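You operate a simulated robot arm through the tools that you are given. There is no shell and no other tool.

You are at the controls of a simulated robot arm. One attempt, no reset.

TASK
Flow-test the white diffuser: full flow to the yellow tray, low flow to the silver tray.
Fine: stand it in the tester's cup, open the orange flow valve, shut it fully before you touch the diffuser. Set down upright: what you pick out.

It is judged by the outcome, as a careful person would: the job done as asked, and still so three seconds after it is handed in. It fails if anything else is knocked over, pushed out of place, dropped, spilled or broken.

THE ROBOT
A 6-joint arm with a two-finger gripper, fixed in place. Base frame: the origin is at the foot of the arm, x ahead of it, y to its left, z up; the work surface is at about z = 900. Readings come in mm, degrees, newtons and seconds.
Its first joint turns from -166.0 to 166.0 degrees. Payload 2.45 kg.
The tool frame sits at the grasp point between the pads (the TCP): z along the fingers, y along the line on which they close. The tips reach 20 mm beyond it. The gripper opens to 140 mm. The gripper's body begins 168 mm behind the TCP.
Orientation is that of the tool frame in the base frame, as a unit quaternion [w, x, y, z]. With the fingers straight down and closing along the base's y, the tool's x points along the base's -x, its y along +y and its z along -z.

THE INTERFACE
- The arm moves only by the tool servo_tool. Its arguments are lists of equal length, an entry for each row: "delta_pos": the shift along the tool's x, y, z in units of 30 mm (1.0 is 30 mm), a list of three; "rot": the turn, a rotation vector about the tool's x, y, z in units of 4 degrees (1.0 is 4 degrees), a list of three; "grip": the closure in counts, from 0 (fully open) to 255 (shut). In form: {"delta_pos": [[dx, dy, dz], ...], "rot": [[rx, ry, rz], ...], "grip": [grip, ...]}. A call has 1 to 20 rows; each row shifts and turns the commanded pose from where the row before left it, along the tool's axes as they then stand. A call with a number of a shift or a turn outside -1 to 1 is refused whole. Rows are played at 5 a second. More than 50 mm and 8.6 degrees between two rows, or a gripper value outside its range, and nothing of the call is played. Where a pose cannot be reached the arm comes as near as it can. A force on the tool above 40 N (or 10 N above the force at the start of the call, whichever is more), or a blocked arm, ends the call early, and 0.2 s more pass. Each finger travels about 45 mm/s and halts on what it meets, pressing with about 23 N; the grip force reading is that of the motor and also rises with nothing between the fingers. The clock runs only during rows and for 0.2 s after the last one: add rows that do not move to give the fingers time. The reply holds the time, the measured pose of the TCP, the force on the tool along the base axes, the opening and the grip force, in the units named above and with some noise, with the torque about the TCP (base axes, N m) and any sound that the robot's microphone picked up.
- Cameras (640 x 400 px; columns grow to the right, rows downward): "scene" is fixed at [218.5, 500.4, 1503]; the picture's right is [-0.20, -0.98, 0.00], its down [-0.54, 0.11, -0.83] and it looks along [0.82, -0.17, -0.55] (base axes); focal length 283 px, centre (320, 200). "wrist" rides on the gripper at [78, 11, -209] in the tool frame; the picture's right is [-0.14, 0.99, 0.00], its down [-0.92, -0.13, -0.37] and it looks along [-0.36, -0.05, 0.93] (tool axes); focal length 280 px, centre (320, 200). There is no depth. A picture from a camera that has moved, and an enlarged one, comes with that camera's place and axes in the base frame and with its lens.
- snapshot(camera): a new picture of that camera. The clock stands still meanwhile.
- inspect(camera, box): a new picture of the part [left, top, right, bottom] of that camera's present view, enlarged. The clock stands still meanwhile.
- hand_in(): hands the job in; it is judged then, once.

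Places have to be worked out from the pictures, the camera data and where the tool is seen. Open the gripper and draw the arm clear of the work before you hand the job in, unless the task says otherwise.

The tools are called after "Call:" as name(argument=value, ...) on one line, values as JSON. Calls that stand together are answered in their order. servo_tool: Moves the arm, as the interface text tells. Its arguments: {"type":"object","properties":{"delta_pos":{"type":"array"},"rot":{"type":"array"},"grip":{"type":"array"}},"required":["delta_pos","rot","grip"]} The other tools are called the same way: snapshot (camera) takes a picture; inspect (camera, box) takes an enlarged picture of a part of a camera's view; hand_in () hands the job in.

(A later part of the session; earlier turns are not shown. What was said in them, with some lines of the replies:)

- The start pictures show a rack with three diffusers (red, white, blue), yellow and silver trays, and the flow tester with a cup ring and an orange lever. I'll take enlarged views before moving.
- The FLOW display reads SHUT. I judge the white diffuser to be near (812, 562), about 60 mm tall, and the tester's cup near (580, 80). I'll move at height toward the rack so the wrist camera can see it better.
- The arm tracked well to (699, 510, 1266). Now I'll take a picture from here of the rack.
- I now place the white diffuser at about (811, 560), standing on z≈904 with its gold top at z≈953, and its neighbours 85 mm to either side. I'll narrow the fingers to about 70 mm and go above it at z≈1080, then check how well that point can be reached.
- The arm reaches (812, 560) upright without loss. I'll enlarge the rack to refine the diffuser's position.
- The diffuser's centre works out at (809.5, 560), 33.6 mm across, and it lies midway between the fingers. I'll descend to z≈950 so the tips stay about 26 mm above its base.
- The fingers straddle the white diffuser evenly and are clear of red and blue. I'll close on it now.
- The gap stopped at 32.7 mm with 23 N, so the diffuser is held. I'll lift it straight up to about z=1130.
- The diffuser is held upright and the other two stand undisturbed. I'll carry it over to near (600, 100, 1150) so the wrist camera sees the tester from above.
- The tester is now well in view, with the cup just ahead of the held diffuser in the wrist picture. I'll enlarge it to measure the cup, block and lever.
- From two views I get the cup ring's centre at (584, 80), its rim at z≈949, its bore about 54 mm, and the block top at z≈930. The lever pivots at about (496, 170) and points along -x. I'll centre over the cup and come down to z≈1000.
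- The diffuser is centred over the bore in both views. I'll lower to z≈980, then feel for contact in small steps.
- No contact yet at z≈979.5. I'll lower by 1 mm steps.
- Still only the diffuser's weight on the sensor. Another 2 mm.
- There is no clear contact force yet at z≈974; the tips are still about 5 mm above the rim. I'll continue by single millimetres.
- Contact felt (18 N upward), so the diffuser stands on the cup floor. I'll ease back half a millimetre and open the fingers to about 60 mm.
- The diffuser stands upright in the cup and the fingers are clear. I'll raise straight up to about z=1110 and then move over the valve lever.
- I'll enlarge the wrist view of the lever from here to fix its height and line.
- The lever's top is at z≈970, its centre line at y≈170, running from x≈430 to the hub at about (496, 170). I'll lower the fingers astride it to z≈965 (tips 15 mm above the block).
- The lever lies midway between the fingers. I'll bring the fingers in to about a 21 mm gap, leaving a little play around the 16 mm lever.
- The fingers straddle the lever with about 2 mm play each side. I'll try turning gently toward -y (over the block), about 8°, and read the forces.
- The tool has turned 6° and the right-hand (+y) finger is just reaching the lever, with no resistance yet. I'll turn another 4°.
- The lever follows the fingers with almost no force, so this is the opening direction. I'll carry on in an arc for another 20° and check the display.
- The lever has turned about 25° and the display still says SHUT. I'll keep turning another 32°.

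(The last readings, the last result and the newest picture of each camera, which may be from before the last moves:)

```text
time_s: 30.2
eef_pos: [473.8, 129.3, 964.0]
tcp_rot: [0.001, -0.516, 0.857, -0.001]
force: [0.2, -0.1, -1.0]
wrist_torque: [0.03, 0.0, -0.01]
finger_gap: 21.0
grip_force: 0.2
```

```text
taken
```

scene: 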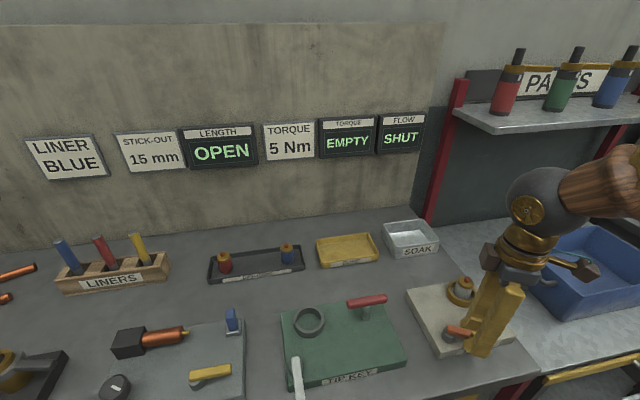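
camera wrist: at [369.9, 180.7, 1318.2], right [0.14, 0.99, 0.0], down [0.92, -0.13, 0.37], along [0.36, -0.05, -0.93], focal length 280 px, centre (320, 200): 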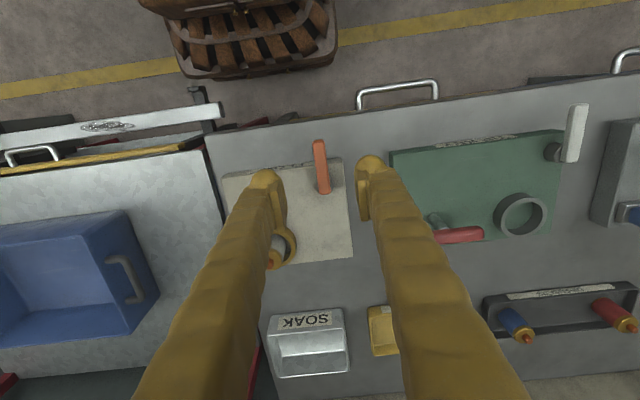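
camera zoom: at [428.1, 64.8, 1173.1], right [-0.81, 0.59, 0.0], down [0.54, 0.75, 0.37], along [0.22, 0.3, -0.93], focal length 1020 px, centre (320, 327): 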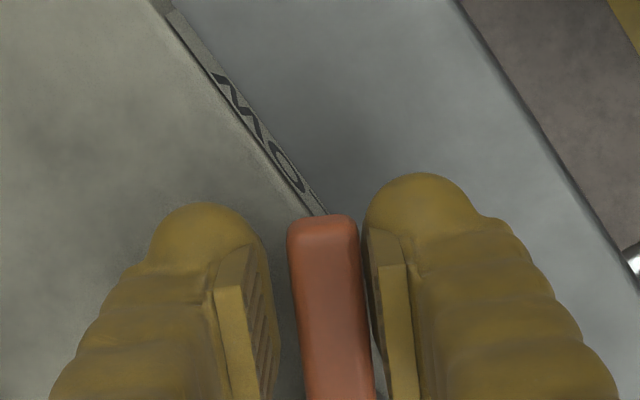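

Lever at about 57°, moving freely, display still SHUT. I'll go on another 24°.

Call:
servo_tool(delta_pos=[[-0.0038, -0.1093, 0], [-0.0038, -0.1093, 0], [-0.0038, -0.1093, 0], [-0.0038, -0.1093, 0], [-0.0038, -0.1093, 0], [-0.0038, -0.1093, 0], [0, 0, 0]], rot=[[0, 0, -1], [0, 0, -1], [0, 0, -1], [0, 0, -1], [0, 0, -1], [0, 0, -1], [0, 0, 0]], grip=[217, 217, 217, 217, 217, 217, 217])

Call:
inspect(camera="scene", box=[370, 100, 440, 170])

Call:
inspect(camera="wrist", box=[240, 110, 400, 220])

```text
time_s: 31.8
eef_pos: [493.6, 121.8, 964.6]
tcp_rot: [0.001, -0.682, 0.731, 0.0]
force: [-0.3, 0.5, 0.3]
wrist_torque: [-0.03, 0.02, -0.02]
finger_gap: 20.6
grip_force: 0.1
```

```text
5.71 times, centred on (405, 135) of scene
camera zoom: at [218.5, 500.4, 1503.0], right [-0.2, -0.98, 0.0], down [-0.54, 0.11, -0.83], along [0.82, -0.17, -0.55], focal length 1618 px, centre (-166, 571)
```

zoom: 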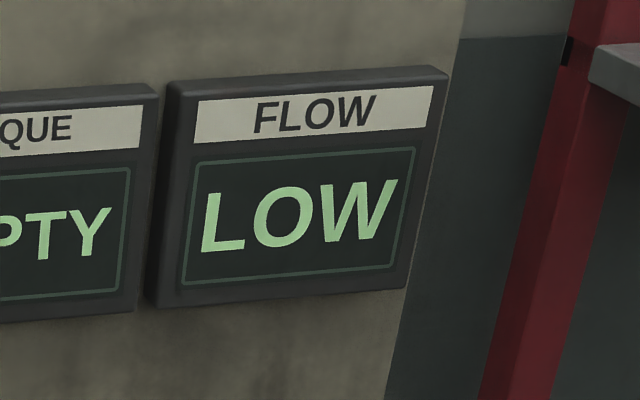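

```text
3.64 times, centred on (320, 165) of wrist
camera zoom: at [476.8, 46.0, 1173.3], right [-0.98, 0.21, 0.0], down [0.19, 0.91, 0.37], along [0.08, 0.36, -0.93], focal length 1020 px, centre (320, 327)
```

zoom: 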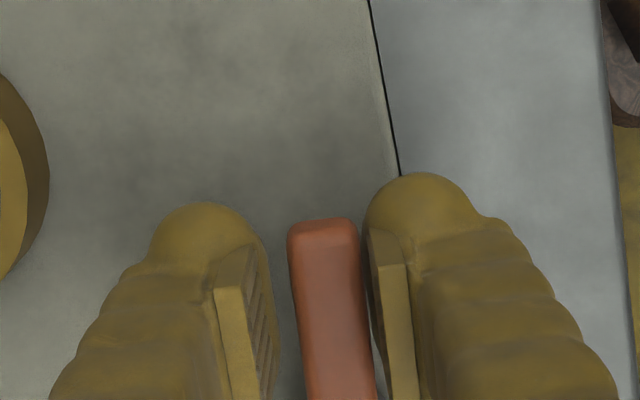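

The display now reads LOW with the lever at about 81°. To be sure this isn't only a part-open reading, I'll open gently on toward the stop and read it again.

Call:
servo_tool(delta_pos=[[-0.0019, -0.0547, 0], [-0.0019, -0.0547, 0], [-0.0019, -0.0547, 0], [0, 0, 0]], rot=[[0, 0, -0.5], [0, 0, -0.5], [0, 0, -0.5], [0, 0, 0]], grip=[217, 217, 217, 217])

Call:
inspect(camera="scene", box=[370, 100, 440, 170])

Call:
inspect(camera="wrist", box=[240, 110, 400, 220])

```text
time_s: 32.8
eef_pos: [498.7, 123.2, 963.6]
tcp_rot: [0.0, 0.72, -0.694, 0.0]
force: [-3.2, 0.0, -1.5]
wrist_torque: [0.02, -0.01, 0.01]
finger_gap: 22.6
grip_force: 1.6
```

```text
5.71 times, centred on (405, 135) of scene
camera zoom: at [218.5, 500.4, 1503.0], right [-0.2, -0.98, 0.0], down [-0.54, 0.11, -0.83], along [0.82, -0.17, -0.55], focal length 1618 px, centre (-166, 571)
```

zoom: 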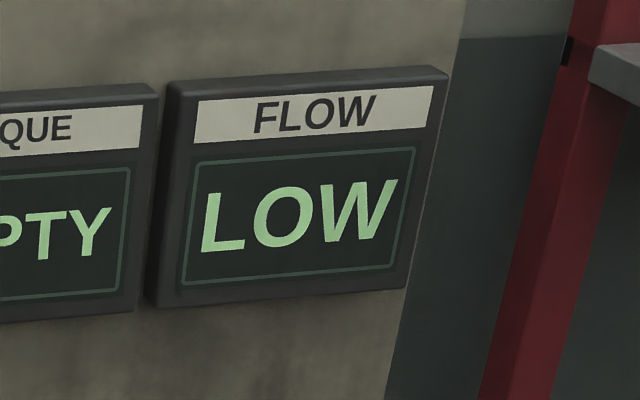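

```text
3.64 times, centred on (320, 165) of wrist
camera zoom: at [489.7, 44.8, 1173.0], right [-0.99, 0.1, 0.0], down [0.1, 0.92, 0.37], along [0.04, 0.37, -0.93], focal length 1020 px, centre (320, 327)
```

zoom: 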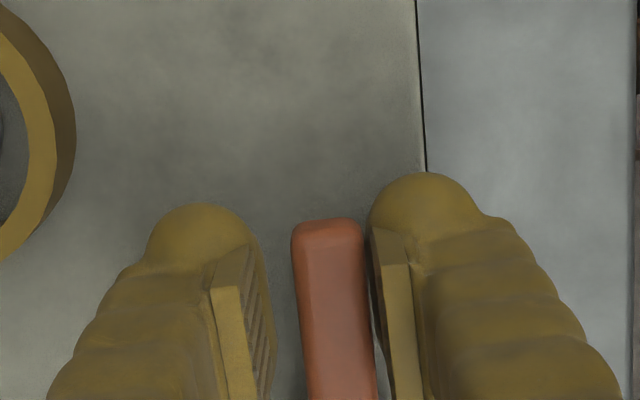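

The fingers met a stop (gap pushed open to 22.6 mm), so the valve is fully open and it still reads LOW. I'll ease off slightly, wait a few seconds, and confirm that the reading is steady.

Call:
servo_tool(delta_pos=[[0, 0.05, 0], [0, 0, 0], [0, 0, 0], [0, 0, 0], [0, 0, 0], [0, 0, 0], [0, 0, 0], [0, 0, 0], [0, 0, 0], [0, 0, 0], [0, 0, 0], [0, 0, 0], [0, 0, 0], [0, 0, 0], [0, 0, 0], [0, 0, 0], [0, 0, 0], [0, 0, 0], [0, 0, 0], [0, 0, 0]], rot=[[0, 0, 0], [0, 0, 0], [0, 0, 0], [0, 0, 0], [0, 0, 0], [0, 0, 0], [0, 0, 0], [0, 0, 0], [0, 0, 0], [0, 0, 0], [0, 0, 0], [0, 0, 0], [0, 0, 0], [0, 0, 0], [0, 0, 0], [0, 0, 0], [0, 0, 0], [0, 0, 0], [0, 0, 0], [0, 0, 0]], grip=[217, 217, 217, 217, 217, 217, 217, 217, 217, 217, 217, 217, 217, 217, 217, 217, 217, 217, 217, 217])

Call:
inspect(camera="scene", box=[370, 100, 440, 170])

Call:
inspect(camera="scene", box=[400, 255, 520, 375])

```text
time_s: 37.0
eef_pos: [495.9, 123.5, 966.2]
tcp_rot: [0.001, 0.719, -0.695, 0.0]
force: [0.1, 0.2, 0.2]
wrist_torque: [-0.03, 0.0, 0.01]
finger_gap: 21.0
grip_force: 0.1
```

```text
5.71 times, centred on (405, 135) of scene
camera zoom: at [218.5, 500.4, 1503.0], right [-0.2, -0.98, 0.0], down [-0.54, 0.11, -0.83], along [0.82, -0.17, -0.55], focal length 1618 px, centre (-166, 571)
```

zoom: 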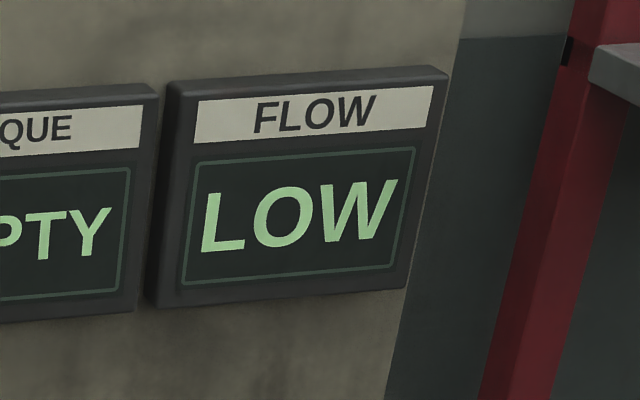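

```text
3.33 times, centred on (460, 315) of scene
camera zoom: at [218.5, 500.4, 1503.0], right [-0.2, -0.98, 0.0], down [-0.54, 0.11, -0.83], along [0.82, -0.17, -0.55], focal length 944 px, centre (-147, -183)
```

zoom: 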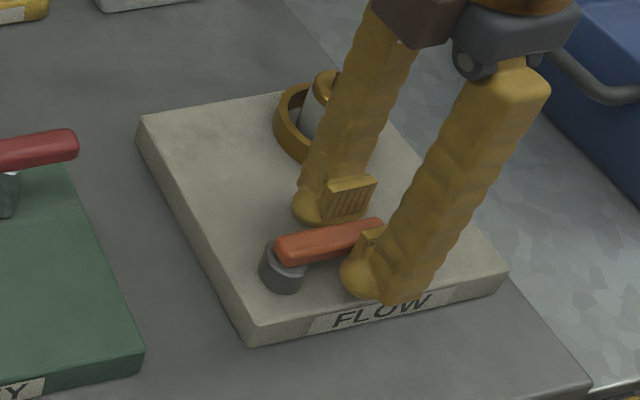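

LOW holds steady after four seconds, so the white diffuser belongs in the silver SOAK tray. Now I'll turn the lever back along the same arc to shut the valve, first 72°.

Call:
servo_tool(delta_pos=[[-0.0038, 0.1093, 0], [-0.0038, 0.1093, 0], [-0.0038, 0.1093, 0], [-0.0038, 0.1093, 0], [-0.0038, 0.1093, 0], [-0.0038, 0.1093, 0], [-0.0038, 0.1093, 0], [-0.0038, 0.1093, 0], [-0.0038, 0.1093, 0], [-0.0038, 0.1093, 0], [-0.0038, 0.1093, 0], [-0.0038, 0.1093, 0], [-0.0038, 0.1093, 0], [-0.0038, 0.1093, 0], [-0.0038, 0.1093, 0], [-0.0038, 0.1093, 0], [-0.0038, 0.1093, 0], [-0.0038, 0.1093, 0], [0, 0, 0]], rot=[[0, 0, 1], [0, 0, 1], [0, 0, 1], [0, 0, 1], [0, 0, 1], [0, 0, 1], [0, 0, 1], [0, 0, 1], [0, 0, 1], [0, 0, 1], [0, 0, 1], [0, 0, 1], [0, 0, 1], [0, 0, 1], [0, 0, 1], [0, 0, 1], [0, 0, 1], [0, 0, 1], [0, 0, 0]], grip=[217, 217, 217, 217, 217, 217, 217, 217, 217, 217, 217, 217, 217, 217, 217, 217, 217, 217, 217])

Call:
inspect(camera="wrist", box=[240, 110, 400, 220])

Call:
snapshot(camera="scene")

```text
time_s: 41.0
eef_pos: [450.4, 154.0, 964.9]
tcp_rot: [0.001, -0.174, 0.985, 0.001]
force: [-0.2, -0.5, 0.3]
wrist_torque: [0.02, -0.01, 0.03]
finger_gap: 20.9
grip_force: 0.4
```

```text
3.64 times, centred on (320, 165) of wrist
camera zoom: at [373.2, 137.7, 1173.0], right [-0.21, 0.98, 0.0], down [0.91, 0.19, 0.37], along [0.36, 0.08, -0.93], focal length 1020 px, centre (320, 327)
```

zoom: 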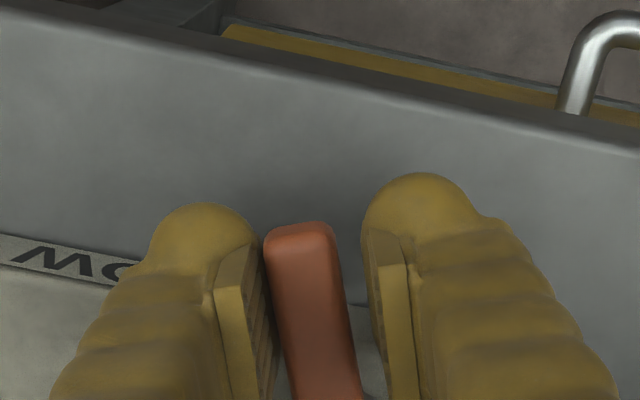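

```text
taken
```

scene: 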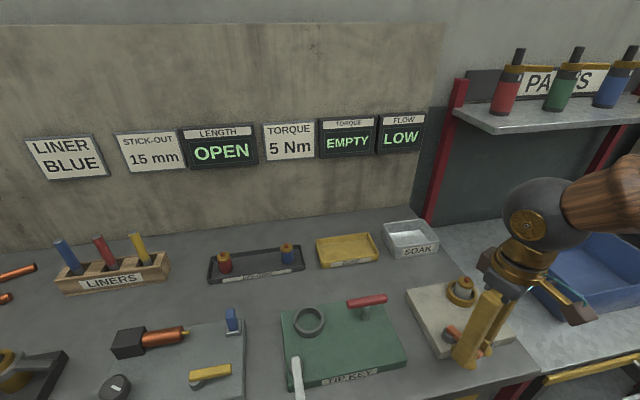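

The display still says LOW with the lever at about 20°, so the valve must really be brought home. I'll turn the remaining 20°.

Call:
servo_tool(delta_pos=[[-0.0038, 0.1093, 0], [-0.0038, 0.1093, 0], [-0.0038, 0.1093, 0], [-0.0038, 0.1093, 0], [-0.0038, 0.1093, 0], [0, 0, 0]], rot=[[0, 0, 1], [0, 0, 1], [0, 0, 1], [0, 0, 1], [0, 0, 1], [0, 0, 0]], grip=[217, 217, 217, 217, 217, 217])

Call:
inspect(camera="wrist", box=[240, 110, 400, 220])

Call:
inspect(camera="scene", box=[370, 100, 440, 170])

```text
time_s: 42.4
eef_pos: [447.4, 170.6, 963.3]
tcp_rot: [0.0, 0.001, 1.0, 0.0]
force: [-0.5, -0.3, 0.0]
wrist_torque: [0.06, -0.01, -0.01]
finger_gap: 20.9
grip_force: 0.1
```

```text
3.64 times, centred on (320, 165) of wrist
camera zoom: at [369.1, 181.2, 1173.2], right [0.14, 0.99, 0.0], down [0.92, -0.13, 0.37], along [0.37, -0.05, -0.93], focal length 1020 px, centre (320, 327)
```

zoom: 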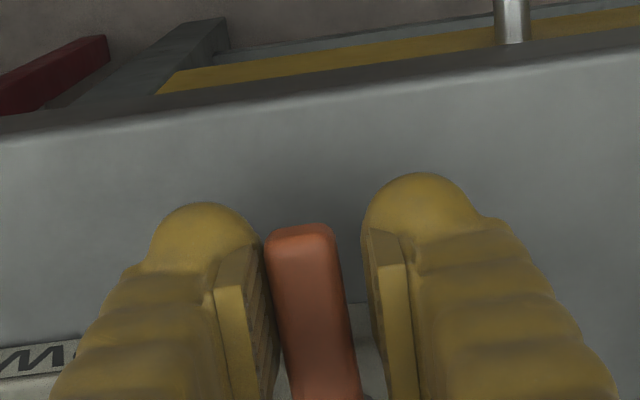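

```text
5.71 times, centred on (405, 135) of scene
camera zoom: at [218.5, 500.4, 1503.0], right [-0.2, -0.98, 0.0], down [-0.54, 0.11, -0.83], along [0.82, -0.17, -0.55], focal length 1618 px, centre (-166, 571)
```

zoom: 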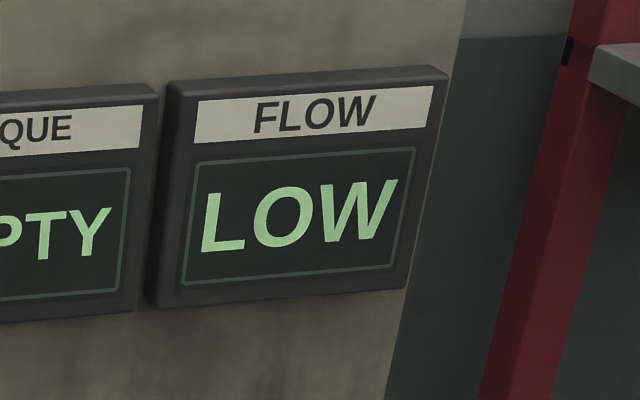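

The lever is about 2° short of its starting line and the display still reads LOW. I'll nudge it further in small steps toward +y until the stop is felt.

Call:
servo_tool(delta_pos=[[0, 0.035, 0], [0, 0.035, 0], [0, 0.035, 0], [0, 0, 0]], rot=[[0, 0, 0.3], [0, 0, 0.3], [0, 0, 0.3], [0, 0, 0]], grip=[217, 217, 217, 217])

Call:
inspect(camera="wrist", box=[240, 110, 400, 220])

Call:
inspect(camera="scene", box=[370, 100, 440, 170])

```text
time_s: 43.4
eef_pos: [447.3, 173.1, 964.7]
tcp_rot: [0.0, 0.032, 0.999, 0.0]
force: [2.5, -5.3, 1.2]
wrist_torque: [-0.06, -0.03, 0.05]
finger_gap: 24.2
grip_force: 2.2
```

```text
3.64 times, centred on (320, 165) of wrist
camera zoom: at [370.2, 189.4, 1172.8], right [0.2, 0.98, 0.0], down [0.91, -0.19, 0.37], along [0.36, -0.07, -0.93], focal length 1020 px, centre (320, 327)
```

zoom: 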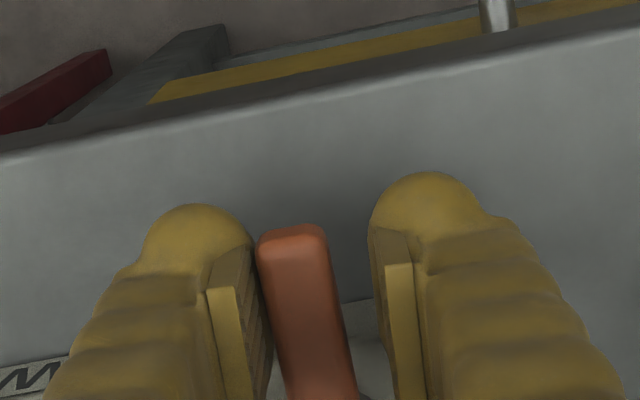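

```text
5.71 times, centred on (405, 135) of scene
camera zoom: at [218.5, 500.4, 1503.0], right [-0.2, -0.98, 0.0], down [-0.54, 0.11, -0.83], along [0.82, -0.17, -0.55], focal length 1618 px, centre (-166, 571)
```

zoom: 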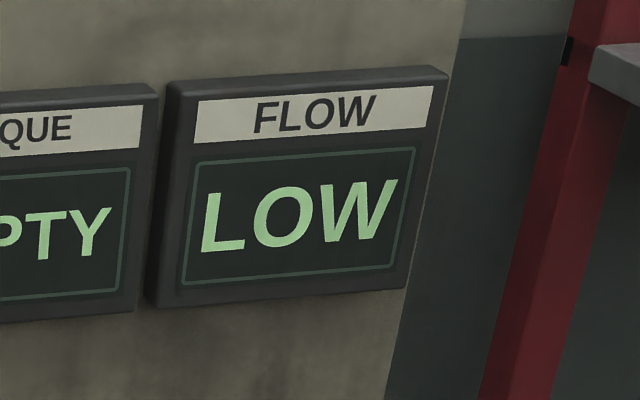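

The lever pushes back (5 N, gap spread to 24 mm) and its tip is at y≈171, its starting line, but the display still shows LOW. I'll hold here for a second and see whether it updates.

Call:
servo_tool(delta_pos=[[0, 0, 0], [0, 0, 0], [0, 0, 0], [0, 0, 0], [0, 0, 0]], rot=[[0, 0, 0], [0, 0, 0], [0, 0, 0], [0, 0, 0], [0, 0, 0]], grip=[217, 217, 217, 217, 217])

Call:
inspect(camera="scene", box=[370, 100, 440, 170])

Call:
inspect(camera="scene", box=[410, 280, 520, 380])

```text
time_s: 44.6
eef_pos: [447.8, 174.2, 963.5]
tcp_rot: [0.0, 0.031, 1.0, 0.0]
force: [1.9, -5.2, 1.0]
wrist_torque: [-0.08, 0.02, 0.06]
finger_gap: 24.0
grip_force: 2.3
```

```text
5.71 times, centred on (405, 135) of scene
camera zoom: at [218.5, 500.4, 1503.0], right [-0.2, -0.98, 0.0], down [-0.54, 0.11, -0.83], along [0.82, -0.17, -0.55], focal length 1618 px, centre (-166, 571)
```

zoom: 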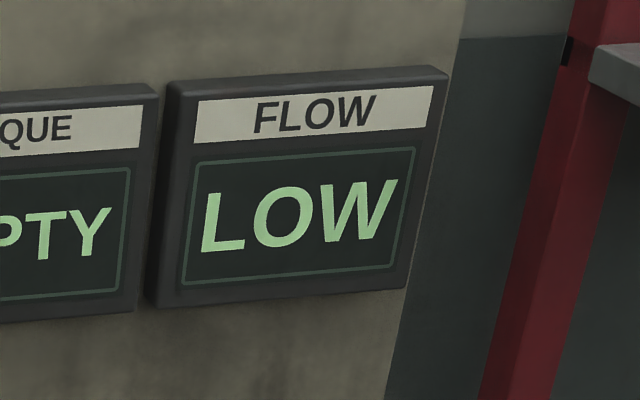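

```text
4.00 times, centred on (465, 330) of scene
camera zoom: at [218.5, 500.4, 1503.0], right [-0.2, -0.98, 0.0], down [-0.54, 0.11, -0.83], along [0.82, -0.17, -0.55], focal length 1133 px, centre (-260, -320)
```

zoom: 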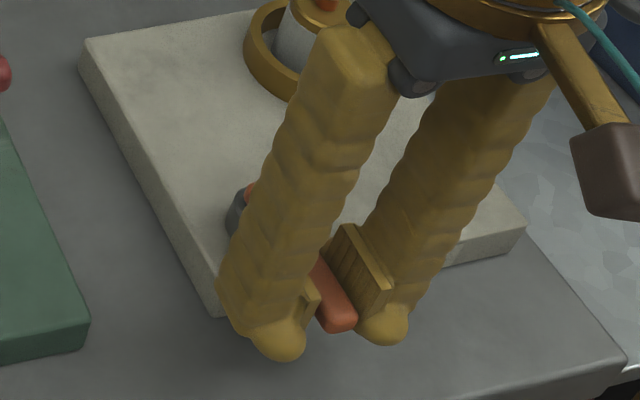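

The lever looks to be on its original line, yet the display stays at LOW. I'll press a little harder (a few more newtons) to make sure it is against its stop.

Call:
servo_tool(delta_pos=[[0, 0.04, 0], [0, 0.04, 0], [0, 0, 0], [0, 0, 0]], rot=[[0, 0, 0], [0, 0, 0], [0, 0, 0], [0, 0, 0]], grip=[225, 225, 225, 225])

Call:
inspect(camera="wrist", box=[240, 110, 400, 220])

Call:
inspect(camera="scene", box=[370, 100, 440, 170])

```text
time_s: 45.6
eef_pos: [447.5, 176.3, 965.4]
tcp_rot: [0.0, 0.031, 1.0, 0.0]
force: [1.3, -15.3, -5.4]
wrist_torque: [-0.09, -0.06, 0.2]
finger_gap: 26.9
grip_force: 8.0
```

```text
3.64 times, centred on (320, 165) of wrist
camera zoom: at [370.2, 191.6, 1173.0], right [0.2, 0.98, 0.0], down [0.91, -0.19, 0.37], along [0.36, -0.07, -0.93], focal length 1020 px, centre (320, 327)
```

zoom: 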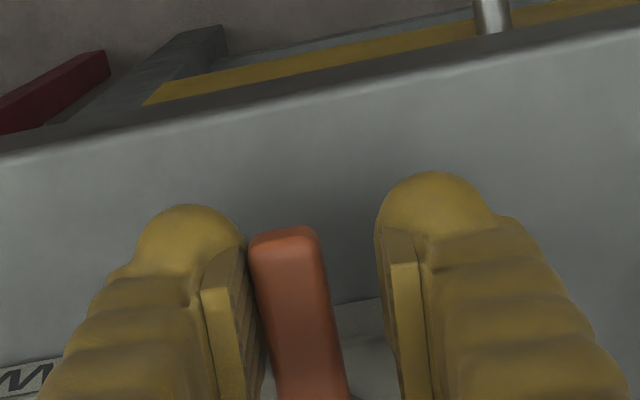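

```text
5.71 times, centred on (405, 135) of scene
camera zoom: at [218.5, 500.4, 1503.0], right [-0.2, -0.98, 0.0], down [-0.54, 0.11, -0.83], along [0.82, -0.17, -0.55], focal length 1618 px, centre (-166, 571)
```

zoom: 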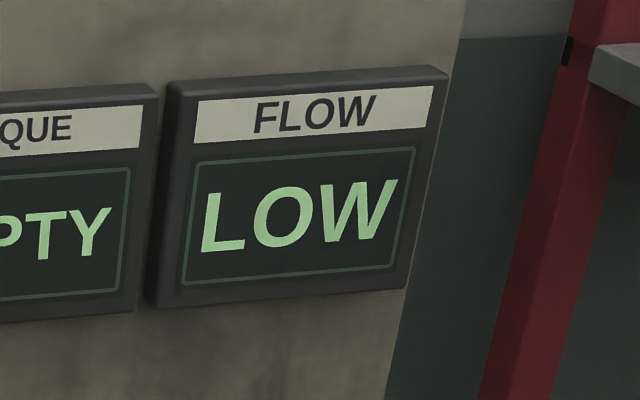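

With 15 N pressing, the lever did not move any further (tip y≈172), so it is against its shut stop; the display seems to hold the last reading. I'll ease off, open the fingers, and rise to look at the lever unobstructed.

Call:
servo_tool(delta_pos=[[0, -0.06, 0], [0, -0.06, 0], [0, 0, 0], [0, 0, 0], [0, 0, -0.5], [0, 0, -1], [0, 0, -1], [0, 0, -1], [0, 0, -1], [0, 0, 0]], rot=[[0, 0, -0.45], [0, 0, -0.45], [0, 0, 0], [0, 0, 0], [0, 0, 0], [0, 0, 0], [0, 0, 0], [0, 0, 0], [0, 0, 0], [0, 0, 0]], grip=[217, 217, 180, 150, 150, 150, 150, 150, 150, 150])

Call:
snapshot(camera="scene")

Call:
inspect(camera="wrist", box=[240, 120, 400, 220])

Call:
inspect(camera="scene", box=[410, 290, 520, 380])

Call:
inspect(camera="scene", box=[370, 100, 440, 170])

```text
time_s: 47.8
eef_pos: [447.9, 172.4, 1098.9]
tcp_rot: [-0.001, 0.0, 1.0, 0.0]
force: [0.3, -1.0, -0.4]
wrist_torque: [0.02, 0.0, 0.01]
finger_gap: 58.0
grip_force: 0.0
```

```text
taken
```

scene: 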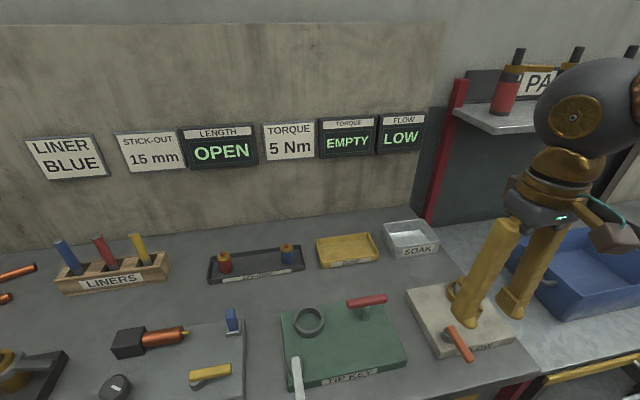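

```text
4.00 times, centred on (320, 170) of wrist
camera zoom: at [369.6, 183.0, 1308.5], right [0.14, 0.99, 0.0], down [0.92, -0.13, 0.37], along [0.36, -0.05, -0.93], focal length 1122 px, centre (320, 320)
```

zoom: 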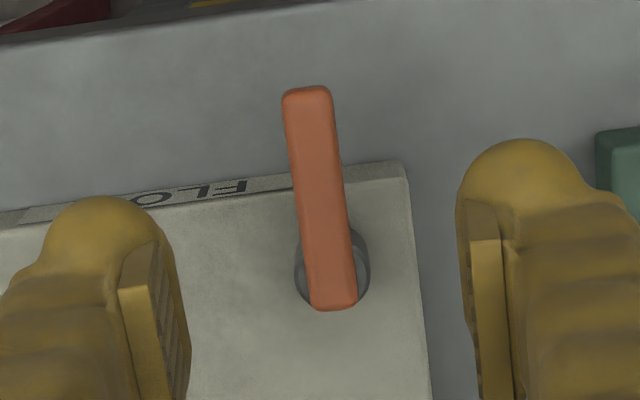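

```text
4.44 times, centred on (465, 335) of scene
camera zoom: at [218.5, 500.4, 1503.0], right [-0.2, -0.98, 0.0], down [-0.54, 0.11, -0.83], along [0.82, -0.17, -0.55], focal length 1258 px, centre (-324, -400)
```

zoom: 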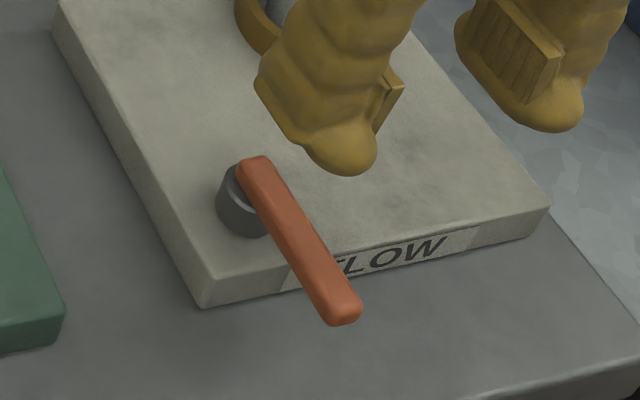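

```text
5.71 times, centred on (405, 135) of scene
camera zoom: at [218.5, 500.4, 1503.0], right [-0.2, -0.98, 0.0], down [-0.54, 0.11, -0.83], along [0.82, -0.17, -0.55], focal length 1618 px, centre (-166, 571)
```

zoom: 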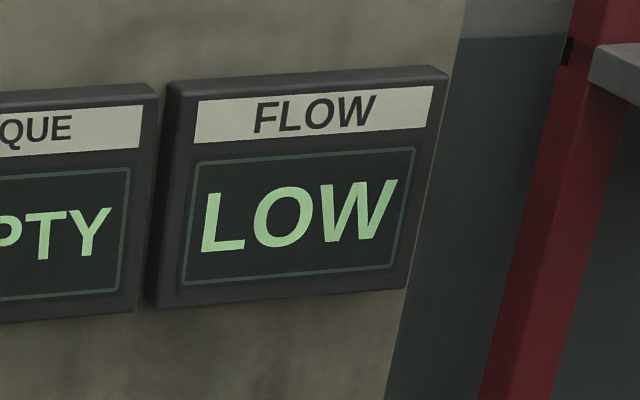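

The lever lies exactly on its original line in both views and against its stop, so the valve is fully shut; the display is holding the LOW result. I'll go back above the cup at z≈1110 and check the diffuser's position.

Call:
servo_tool(delta_pos=[[-0.91, -0.62, -0.074], [-0.91, -0.62, -0.074], [-0.91, -0.62, -0.074], [-0.91, -0.62, -0.074], [-0.91, -0.62, -0.074], [0, 0, 0]], rot=[[0, 0, 0], [0, 0, 0], [0, 0, 0], [0, 0, 0], [0, 0, 0], [0, 0, 0]], grip=[150, 150, 150, 150, 150, 150])

Call:
inspect(camera="wrist", box=[240, 110, 400, 220])

Call:
snapshot(camera="scene")

```text
time_s: 49.2
eef_pos: [583.8, 79.2, 1110.1]
tcp_rot: [0.0, 0.0, 1.0, 0.0]
force: [-0.3, 0.6, -0.5]
wrist_torque: [-0.01, -0.01, -0.01]
finger_gap: 57.7
grip_force: 0.1
```

```text
3.64 times, centred on (320, 165) of wrist
camera zoom: at [505.5, 90.4, 1318.8], right [0.14, 0.99, 0.0], down [0.92, -0.13, 0.37], along [0.37, -0.05, -0.93], focal length 1020 px, centre (320, 327)
```

zoom: 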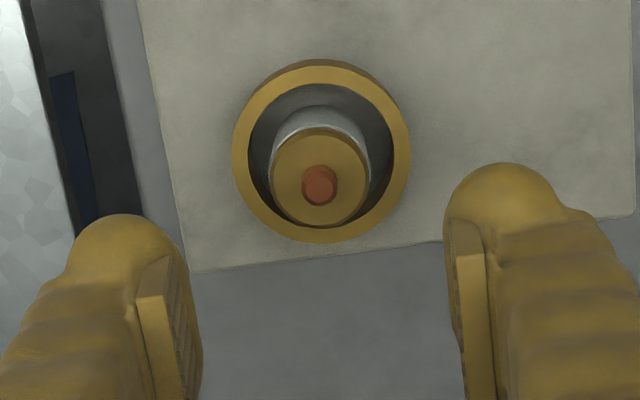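

```text
taken
```

scene: 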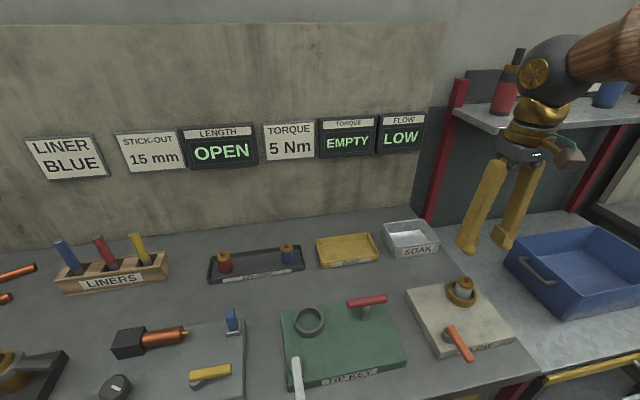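

The diffuser's centre is at (585, 79), matching the tool. Before regrasping I'll look closely at the silver tray to plan the placing.

Call:
inspect(camera="scene", box=[370, 200, 450, 270])

Call:
snapshot(camera="wrist")

```text
5.71 times, centred on (410, 235) of scene
camera zoom: at [218.5, 500.4, 1503.0], right [-0.2, -0.98, 0.0], down [-0.54, 0.11, -0.83], along [0.82, -0.17, -0.55], focal length 1618 px, centre (-194, 0)
```

zoom: 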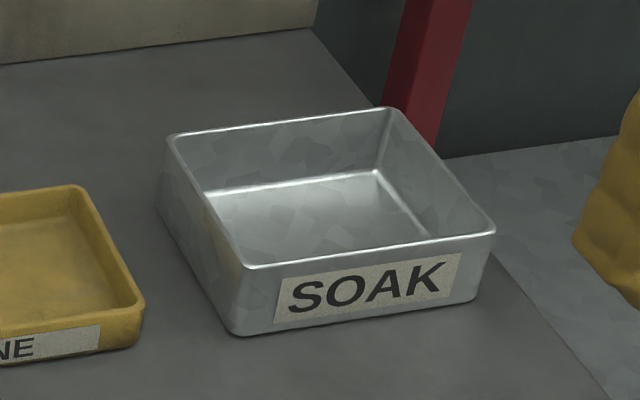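

```text
taken
camera wrist: at [505.5, 90.4, 1318.8], right [0.14, 0.99, 0.0], down [0.92, -0.13, 0.37], along [0.37, -0.05, -0.93], focal length 280 px, centre (320, 200)
```

wrist: 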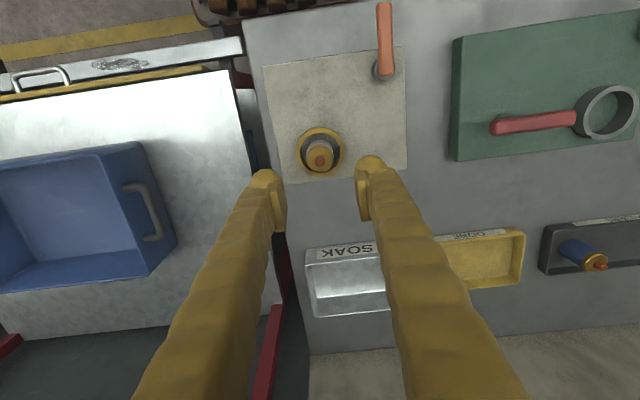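

The silver tray's rim spans about x 757–861, y 35–169 at z≈952, so its centre is near (809, 102). Now I'll go down around the diffuser in the cup to z≈975.

Call:
servo_tool(delta_pos=[[-0.04, 0, 1], [0, 0, 1], [0, 0, 1], [0, 0, 0.8], [0, 0, 0.5], [0, 0, 0.2], [0, 0, 0]], rot=[[0, 0, 0], [0, 0, 0], [0, 0, 0], [0, 0, 0], [0, 0, 0], [0, 0, 0], [0, 0, 0]], grip=[150, 150, 150, 150, 150, 150, 150])

Call:
inspect(camera="wrist", box=[240, 110, 400, 220])

Call:
inspect(camera="scene", box=[370, 100, 440, 170])

```text
time_s: 50.8
eef_pos: [585.8, 78.9, 976.0]
tcp_rot: [0.0, 0.0, 1.0, 0.001]
force: [0.0, 1.1, 0.9]
wrist_torque: [0.01, 0.03, -0.02]
finger_gap: 57.9
grip_force: 0.1
```

```text
3.64 times, centred on (320, 165) of wrist
camera zoom: at [507.2, 90.6, 1184.2], right [0.14, 0.99, 0.0], down [0.92, -0.13, 0.37], along [0.37, -0.05, -0.93], focal length 1020 px, centre (320, 327)
```

zoom: 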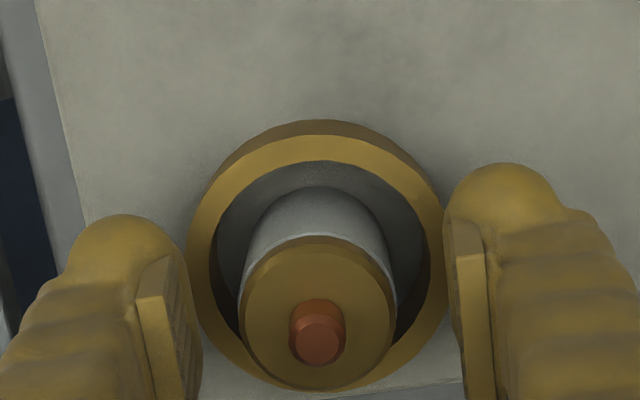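

```text
5.71 times, centred on (405, 135) of scene
camera zoom: at [218.5, 500.4, 1503.0], right [-0.2, -0.98, 0.0], down [-0.54, 0.11, -0.83], along [0.82, -0.17, -0.55], focal length 1618 px, centre (-166, 571)
```

zoom: 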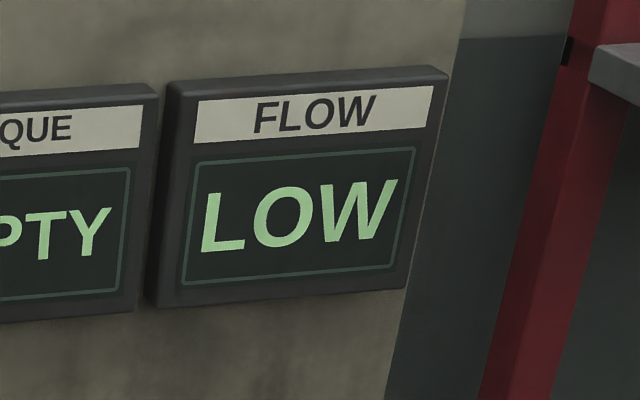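

The diffuser is central between the fingers, upright, and the valve is at its shut stop. I'll close on it.

Call:
servo_tool(delta_pos=[[0, 0, 0], [0, 0, 0], [0, 0, 0], [0, 0, 0], [0, 0, 0], [0, 0, 0]], rot=[[0, 0, 0], [0, 0, 0], [0, 0, 0], [0, 0, 0], [0, 0, 0], [0, 0, 0]], grip=[180, 200, 255, 255, 255, 255])

```text
time_s: 52.2
eef_pos: [585.4, 80.6, 975.0]
tcp_rot: [0.0, 0.0, 1.0, 0.0]
force: [-0.4, -0.5, 0.1]
wrist_torque: [-0.02, 0.03, -0.01]
finger_gap: 32.6
grip_force: 22.8
```

Held again (32.6 mm, 23 N). I'll lift straight out of the cup to about z=1095.

Call:
servo_tool(delta_pos=[[0, 0, -0.2], [0, 0, -0.5], [0, 0, -0.8], [0, 0, -1], [0, 0, -1], [0, 0, -0.5], [0, 0, 0]], rot=[[0, 0, 0], [0, 0, 0], [0, 0, 0], [0, 0, 0], [0, 0, 0], [0, 0, 0], [0, 0, 0]], grip=[255, 255, 255, 255, 255, 255, 255])

Call:
inspect(camera="scene", box=[400, 190, 540, 380])

```text
time_s: 53.8
eef_pos: [585.1, 78.9, 1095.8]
tcp_rot: [0.0, 0.0, 1.0, 0.0]
force: [-0.4, 0.2, -1.4]
wrist_torque: [0.03, 0.01, 0.0]
finger_gap: 32.4
grip_force: 22.7
```

```text
2.11 times, centred on (470, 285) of scene
camera zoom: at [218.5, 500.4, 1503.0], right [-0.2, -0.98, 0.0], down [-0.54, 0.11, -0.83], along [0.82, -0.17, -0.55], focal length 596 px, centre (4, 21)
```

zoom: 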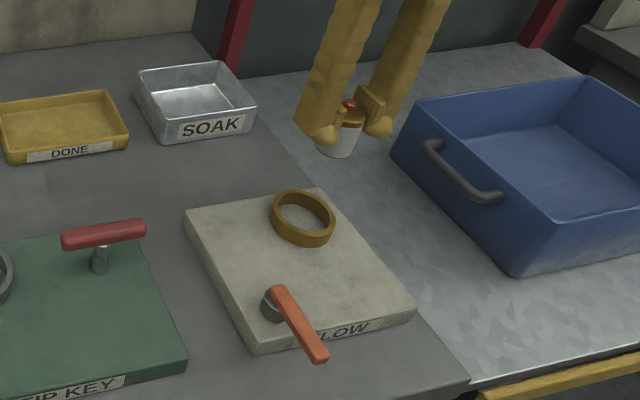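

The diffuser is out of the cup, upright, with the tester undisturbed. I'll carry it over the silver tray at (809, 102) and check from above.

Call:
servo_tool(delta_pos=[[-0.93, 0.096, 0], [-0.93, 0.096, 0], [-0.93, 0.096, 0], [-0.93, 0.096, 0], [-0.93, 0.096, 0], [-0.93, 0.096, 0], [-0.93, 0.096, 0], [-0.93, 0.096, 0], [0, 0, 0]], rot=[[0, 0, 0], [0, 0, 0], [0, 0, 0], [0, 0, 0], [0, 0, 0], [0, 0, 0], [0, 0, 0], [0, 0, 0], [0, 0, 0]], grip=[255, 255, 255, 255, 255, 255, 255, 255, 255])

Call:
inspect(camera="wrist", box=[220, 80, 420, 220])

Call:
snapshot(camera="scene")

```text
time_s: 55.8
eef_pos: [808.1, 103.8, 1096.5]
tcp_rot: [0.0, 0.0, 1.0, -0.001]
force: [-0.4, 0.7, -0.8]
wrist_torque: [0.02, -0.04, -0.03]
finger_gap: 32.4
grip_force: 23.3
```

```text
2.86 times, centred on (320, 150) of wrist
camera zoom: at [729.9, 113.6, 1304.5], right [0.14, 0.99, 0.0], down [0.92, -0.13, 0.37], along [0.36, -0.05, -0.93], focal length 801 px, centre (320, 343)
```

zoom: 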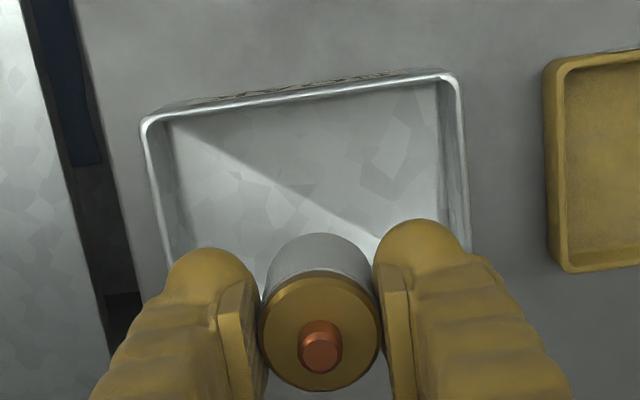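

```text
taken
```

scene: 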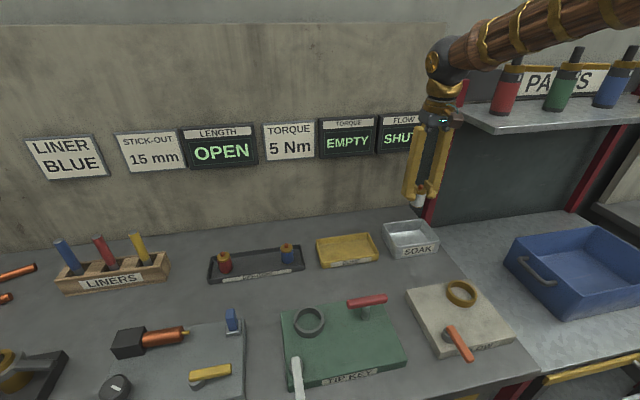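

The display has gone back to SHUT, confirming the valve is closed. The tray centre computes to (809, 101) and the diffuser is above it; I'll descend to z≈975.

Call:
servo_tool(delta_pos=[[-0.03, -0.08, 0.6], [0, 0, 1], [0, 0, 1], [0, 0, 0.8], [0, 0, 0.6], [0, 0, 0]], rot=[[0, 0, 0], [0, 0, 0], [0, 0, 0], [0, 0, 0], [0, 0, 0], [0, 0, 0]], grip=[255, 255, 255, 255, 255, 255])

Call:
inspect(camera="wrist", box=[220, 80, 420, 220])

Call:
inspect(camera="scene", box=[360, 180, 460, 270])

```text
time_s: 57.2
eef_pos: [808.9, 101.2, 974.5]
tcp_rot: [-0.001, 0.0, 1.0, 0.0]
force: [-0.7, -0.3, -1.1]
wrist_torque: [-0.02, -0.01, 0.0]
finger_gap: 32.4
grip_force: 22.3
```

```text
2.86 times, centred on (320, 150) of wrist
camera zoom: at [731.0, 110.8, 1183.6], right [0.14, 0.99, 0.0], down [0.92, -0.13, 0.37], along [0.37, -0.05, -0.93], focal length 801 px, centre (320, 343)
```

zoom: 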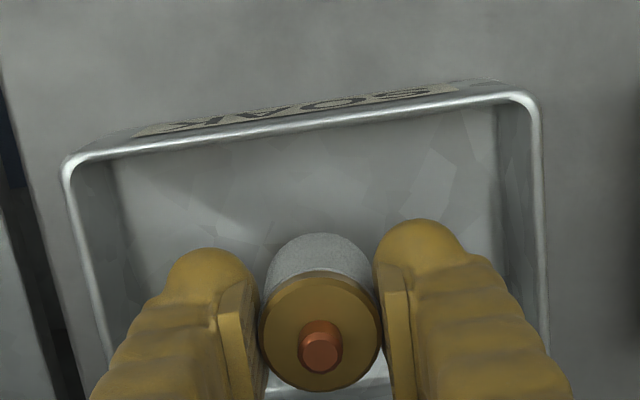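

```text
4.44 times, centred on (410, 225) of scene
camera zoom: at [218.5, 500.4, 1503.0], right [-0.2, -0.98, 0.0], down [-0.54, 0.11, -0.83], along [0.82, -0.17, -0.55], focal length 1258 px, centre (-80, 89)
```

zoom: 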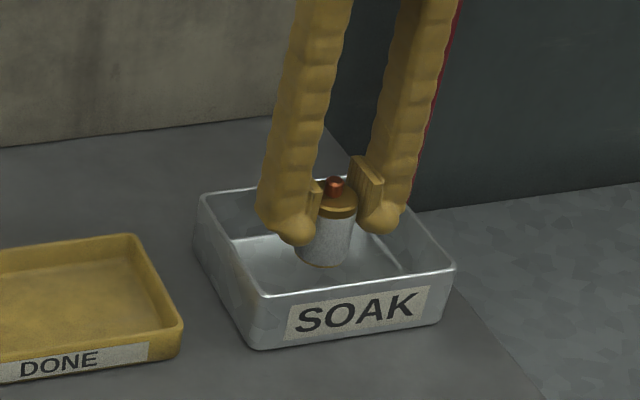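

The diffuser is well inside the tray, clear of all walls. I'll lower to about z=954 and then feel for the floor.

Call:
servo_tool(delta_pos=[[0, 0, 0.3], [0, 0, 0.25], [0, 0, 0.1], [0, 0, 0.033], [0, 0, 0]], rot=[[0, 0, 0], [0, 0, 0], [0, 0, 0], [0, 0, 0], [0, 0, 0]], grip=[255, 255, 255, 255, 255])

```text
time_s: 58.4
eef_pos: [809.6, 100.2, 954.9]
tcp_rot: [0.0, 0.0, 1.0, 0.001]
force: [0.2, 0.5, -0.5]
wrist_torque: [0.05, 0.03, -0.01]
finger_gap: 32.5
grip_force: 23.3
```

No contact yet at z≈955; continuing with 1 mm steps.

Call:
servo_tool(delta_pos=[[0, 0, 0.033], [0, 0, 0.033], [0, 0, 0.033], [0, 0, 0]], rot=[[0, 0, 0], [0, 0, 0], [0, 0, 0], [0, 0, 0]], grip=[255, 255, 255, 255])

```text
time_s: 59.4
eef_pos: [809.9, 100.6, 951.5]
tcp_rot: [0.0, 0.0, 1.0, 0.0]
force: [0.7, -0.6, -0.5]
wrist_torque: [-0.03, 0.01, 0.02]
finger_gap: 32.6
grip_force: 22.6
```

Still free at z≈951.5. One millimetre at a time now.

Call:
servo_tool(delta_pos=[[0, 0, 0.033], [0, 0, 0]], rot=[[0, 0, 0], [0, 0, 0]], grip=[255, 255])

```text
time_s: 60.0
eef_pos: [809.7, 100.3, 949.8]
tcp_rot: [0.0, 0.0, 1.0, 0.0]
force: [-0.9, -0.9, 5.3]
wrist_torque: [0.02, 0.08, 0.0]
finger_gap: 32.6
grip_force: 23.6
```

Light contact (5 N), so the diffuser is standing on the tray floor. I'll open the fingers in place to about 58 mm.

Call:
servo_tool(delta_pos=[[0, 0, 0], [0, 0, 0], [0, 0, 0], [0, 0, 0], [0, 0, 0]], rot=[[0, 0, 0], [0, 0, 0], [0, 0, 0], [0, 0, 0], [0, 0, 0]], grip=[210, 190, 170, 150, 150])

Call:
inspect(camera="wrist", box=[220, 80, 420, 220])

Call:
inspect(camera="scene", box=[360, 180, 460, 270])

```text
time_s: 61.2
eef_pos: [808.8, 100.7, 952.0]
tcp_rot: [0.0, 0.0, 1.0, 0.001]
force: [-0.5, -0.5, 0.1]
wrist_torque: [-0.02, -0.01, -0.02]
finger_gap: 58.0
grip_force: 0.0
```

```text
2.86 times, centred on (320, 150) of wrist
camera zoom: at [731.3, 111.1, 1159.5], right [0.14, 0.99, 0.0], down [0.92, -0.13, 0.37], along [0.37, -0.05, -0.93], focal length 801 px, centre (320, 343)
```

zoom: 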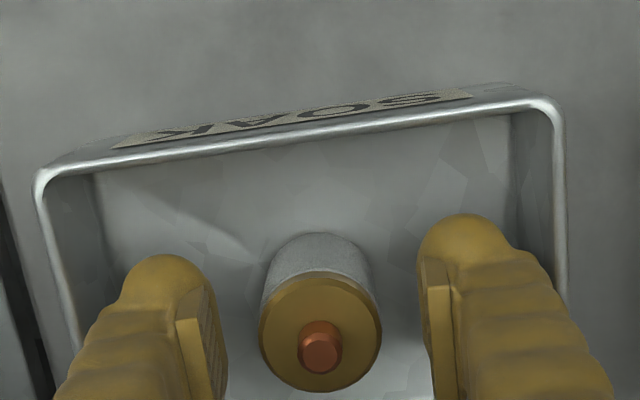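

```text
4.44 times, centred on (410, 225) of scene
camera zoom: at [218.5, 500.4, 1503.0], right [-0.2, -0.98, 0.0], down [-0.54, 0.11, -0.83], along [0.82, -0.17, -0.55], focal length 1258 px, centre (-80, 89)
```

zoom: 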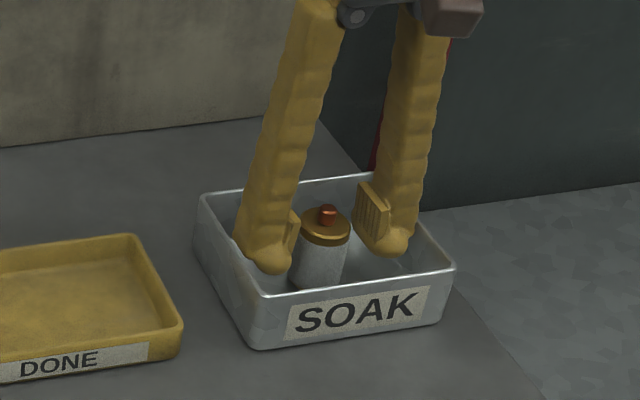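

The diffuser stands upright in the silver tray and the fingers are clear of it and of the walls. I'll raise straight up and then draw back.

Call:
servo_tool(delta_pos=[[0, 0, -0.3], [0, 0, -0.7], [0, 0, -1], [0, 0, -1], [0, 0, -1], [0, 0, -1], [0, 0, -1], [0, 0, -1], [0, 0, -1], [0.8, 0, -0.5], [0.9, 0, -0.3], [0.9, 0, 0], [0.9, 0, 0], [0.9, 0, 0], [0, 0, 0]], rot=[[0, 0, 0], [0, 0, 0], [0, 0, 0], [0, 0, 0], [0, 0, 0], [0, 0, 0], [0, 0, 0], [0, 0, 0], [0, 0, 0], [0, 0, 0], [0, 0, 0], [0, 0, 0], [0, 0, 0], [0, 0, 0], [0, 0, 0]], grip=[150, 150, 150, 150, 150, 150, 100, 50, 0, 0, 0, 0, 0, 0, 0])

Call:
snapshot(camera="scene")

Call:
snapshot(camera="wrist")

Call:
inspect(camera="scene", box=[360, 180, 460, 270])

Call:
inspect(camera="scene", box=[310, 100, 440, 170])

```text
time_s: 64.4
eef_pos: [679.1, 100.9, 1213.3]
tcp_rot: [0.0, 0.0, 1.0, 0.0]
force: [0.5, 0.4, 0.1]
wrist_torque: [0.01, -0.01, 0.01]
finger_gap: 139.9
grip_force: 0.0
```

```text
taken
```

scene: 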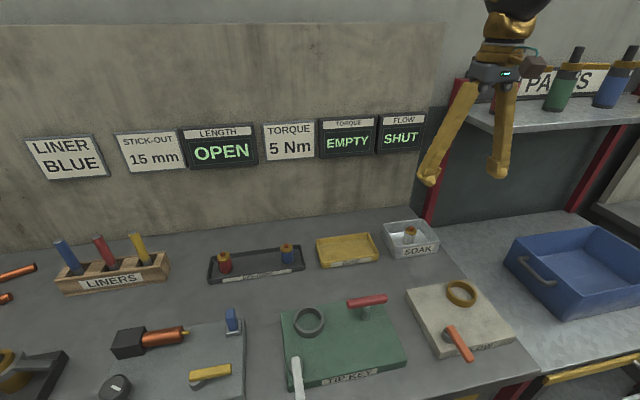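

```text
taken
camera wrist: at [599.5, 111.3, 1423.2], right [0.14, 0.99, 0.0], down [0.92, -0.13, 0.37], along [0.37, -0.05, -0.93], focal length 280 px, centre (320, 200)
```

wrist: 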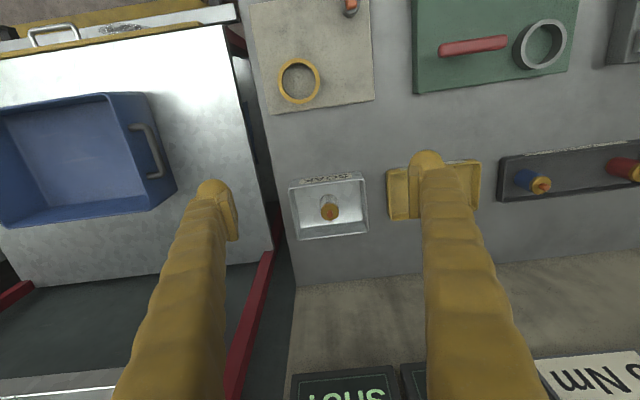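

```text
4.44 times, centred on (410, 225) of scene
camera zoom: at [218.5, 500.4, 1503.0], right [-0.2, -0.98, 0.0], down [-0.54, 0.11, -0.83], along [0.82, -0.17, -0.55], focal length 1258 px, centre (-80, 89)
```

zoom: 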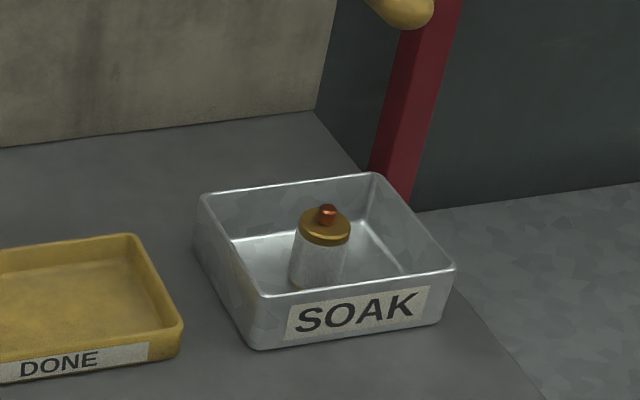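

```text
4.92 times, centred on (375, 135) of scene
camera zoom: at [218.5, 500.4, 1503.0], right [-0.2, -0.98, 0.0], down [-0.54, 0.11, -0.83], along [0.82, -0.17, -0.55], focal length 1394 px, centre (49, 520)
```

zoom: 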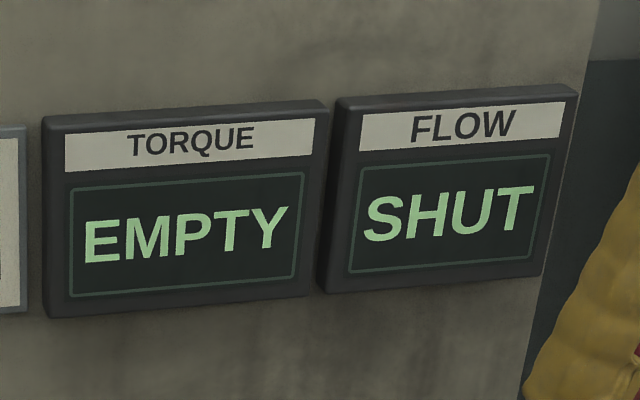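

The white diffuser stands upright in the silver tray after its LOW reading. The valve shows SHUT, everything else is where it was, and the arm is clear with the gripper open, so I'm handing the job in.

Call:
hand_in()

```text
The job is handed in.
```

The white diffuser tested as low flow, so I set it upright in the silver tray.

- **Test:** I stood it in the tester's cup and opened the orange valve to its stop. The display read LOW and stayed there for about four seconds.
- **Valve:** I turned it back to its shut stop before touching the diffuser. The display kept showing LOW until I lifted the diffuser out, then changed to SHUT. I went by the lever being back on its original line and not moving when I pressed it at about 15 N.
- **Everything else:** In the last pictures nothing else had moved. The arm was clear with the gripper open when I handed the job in.
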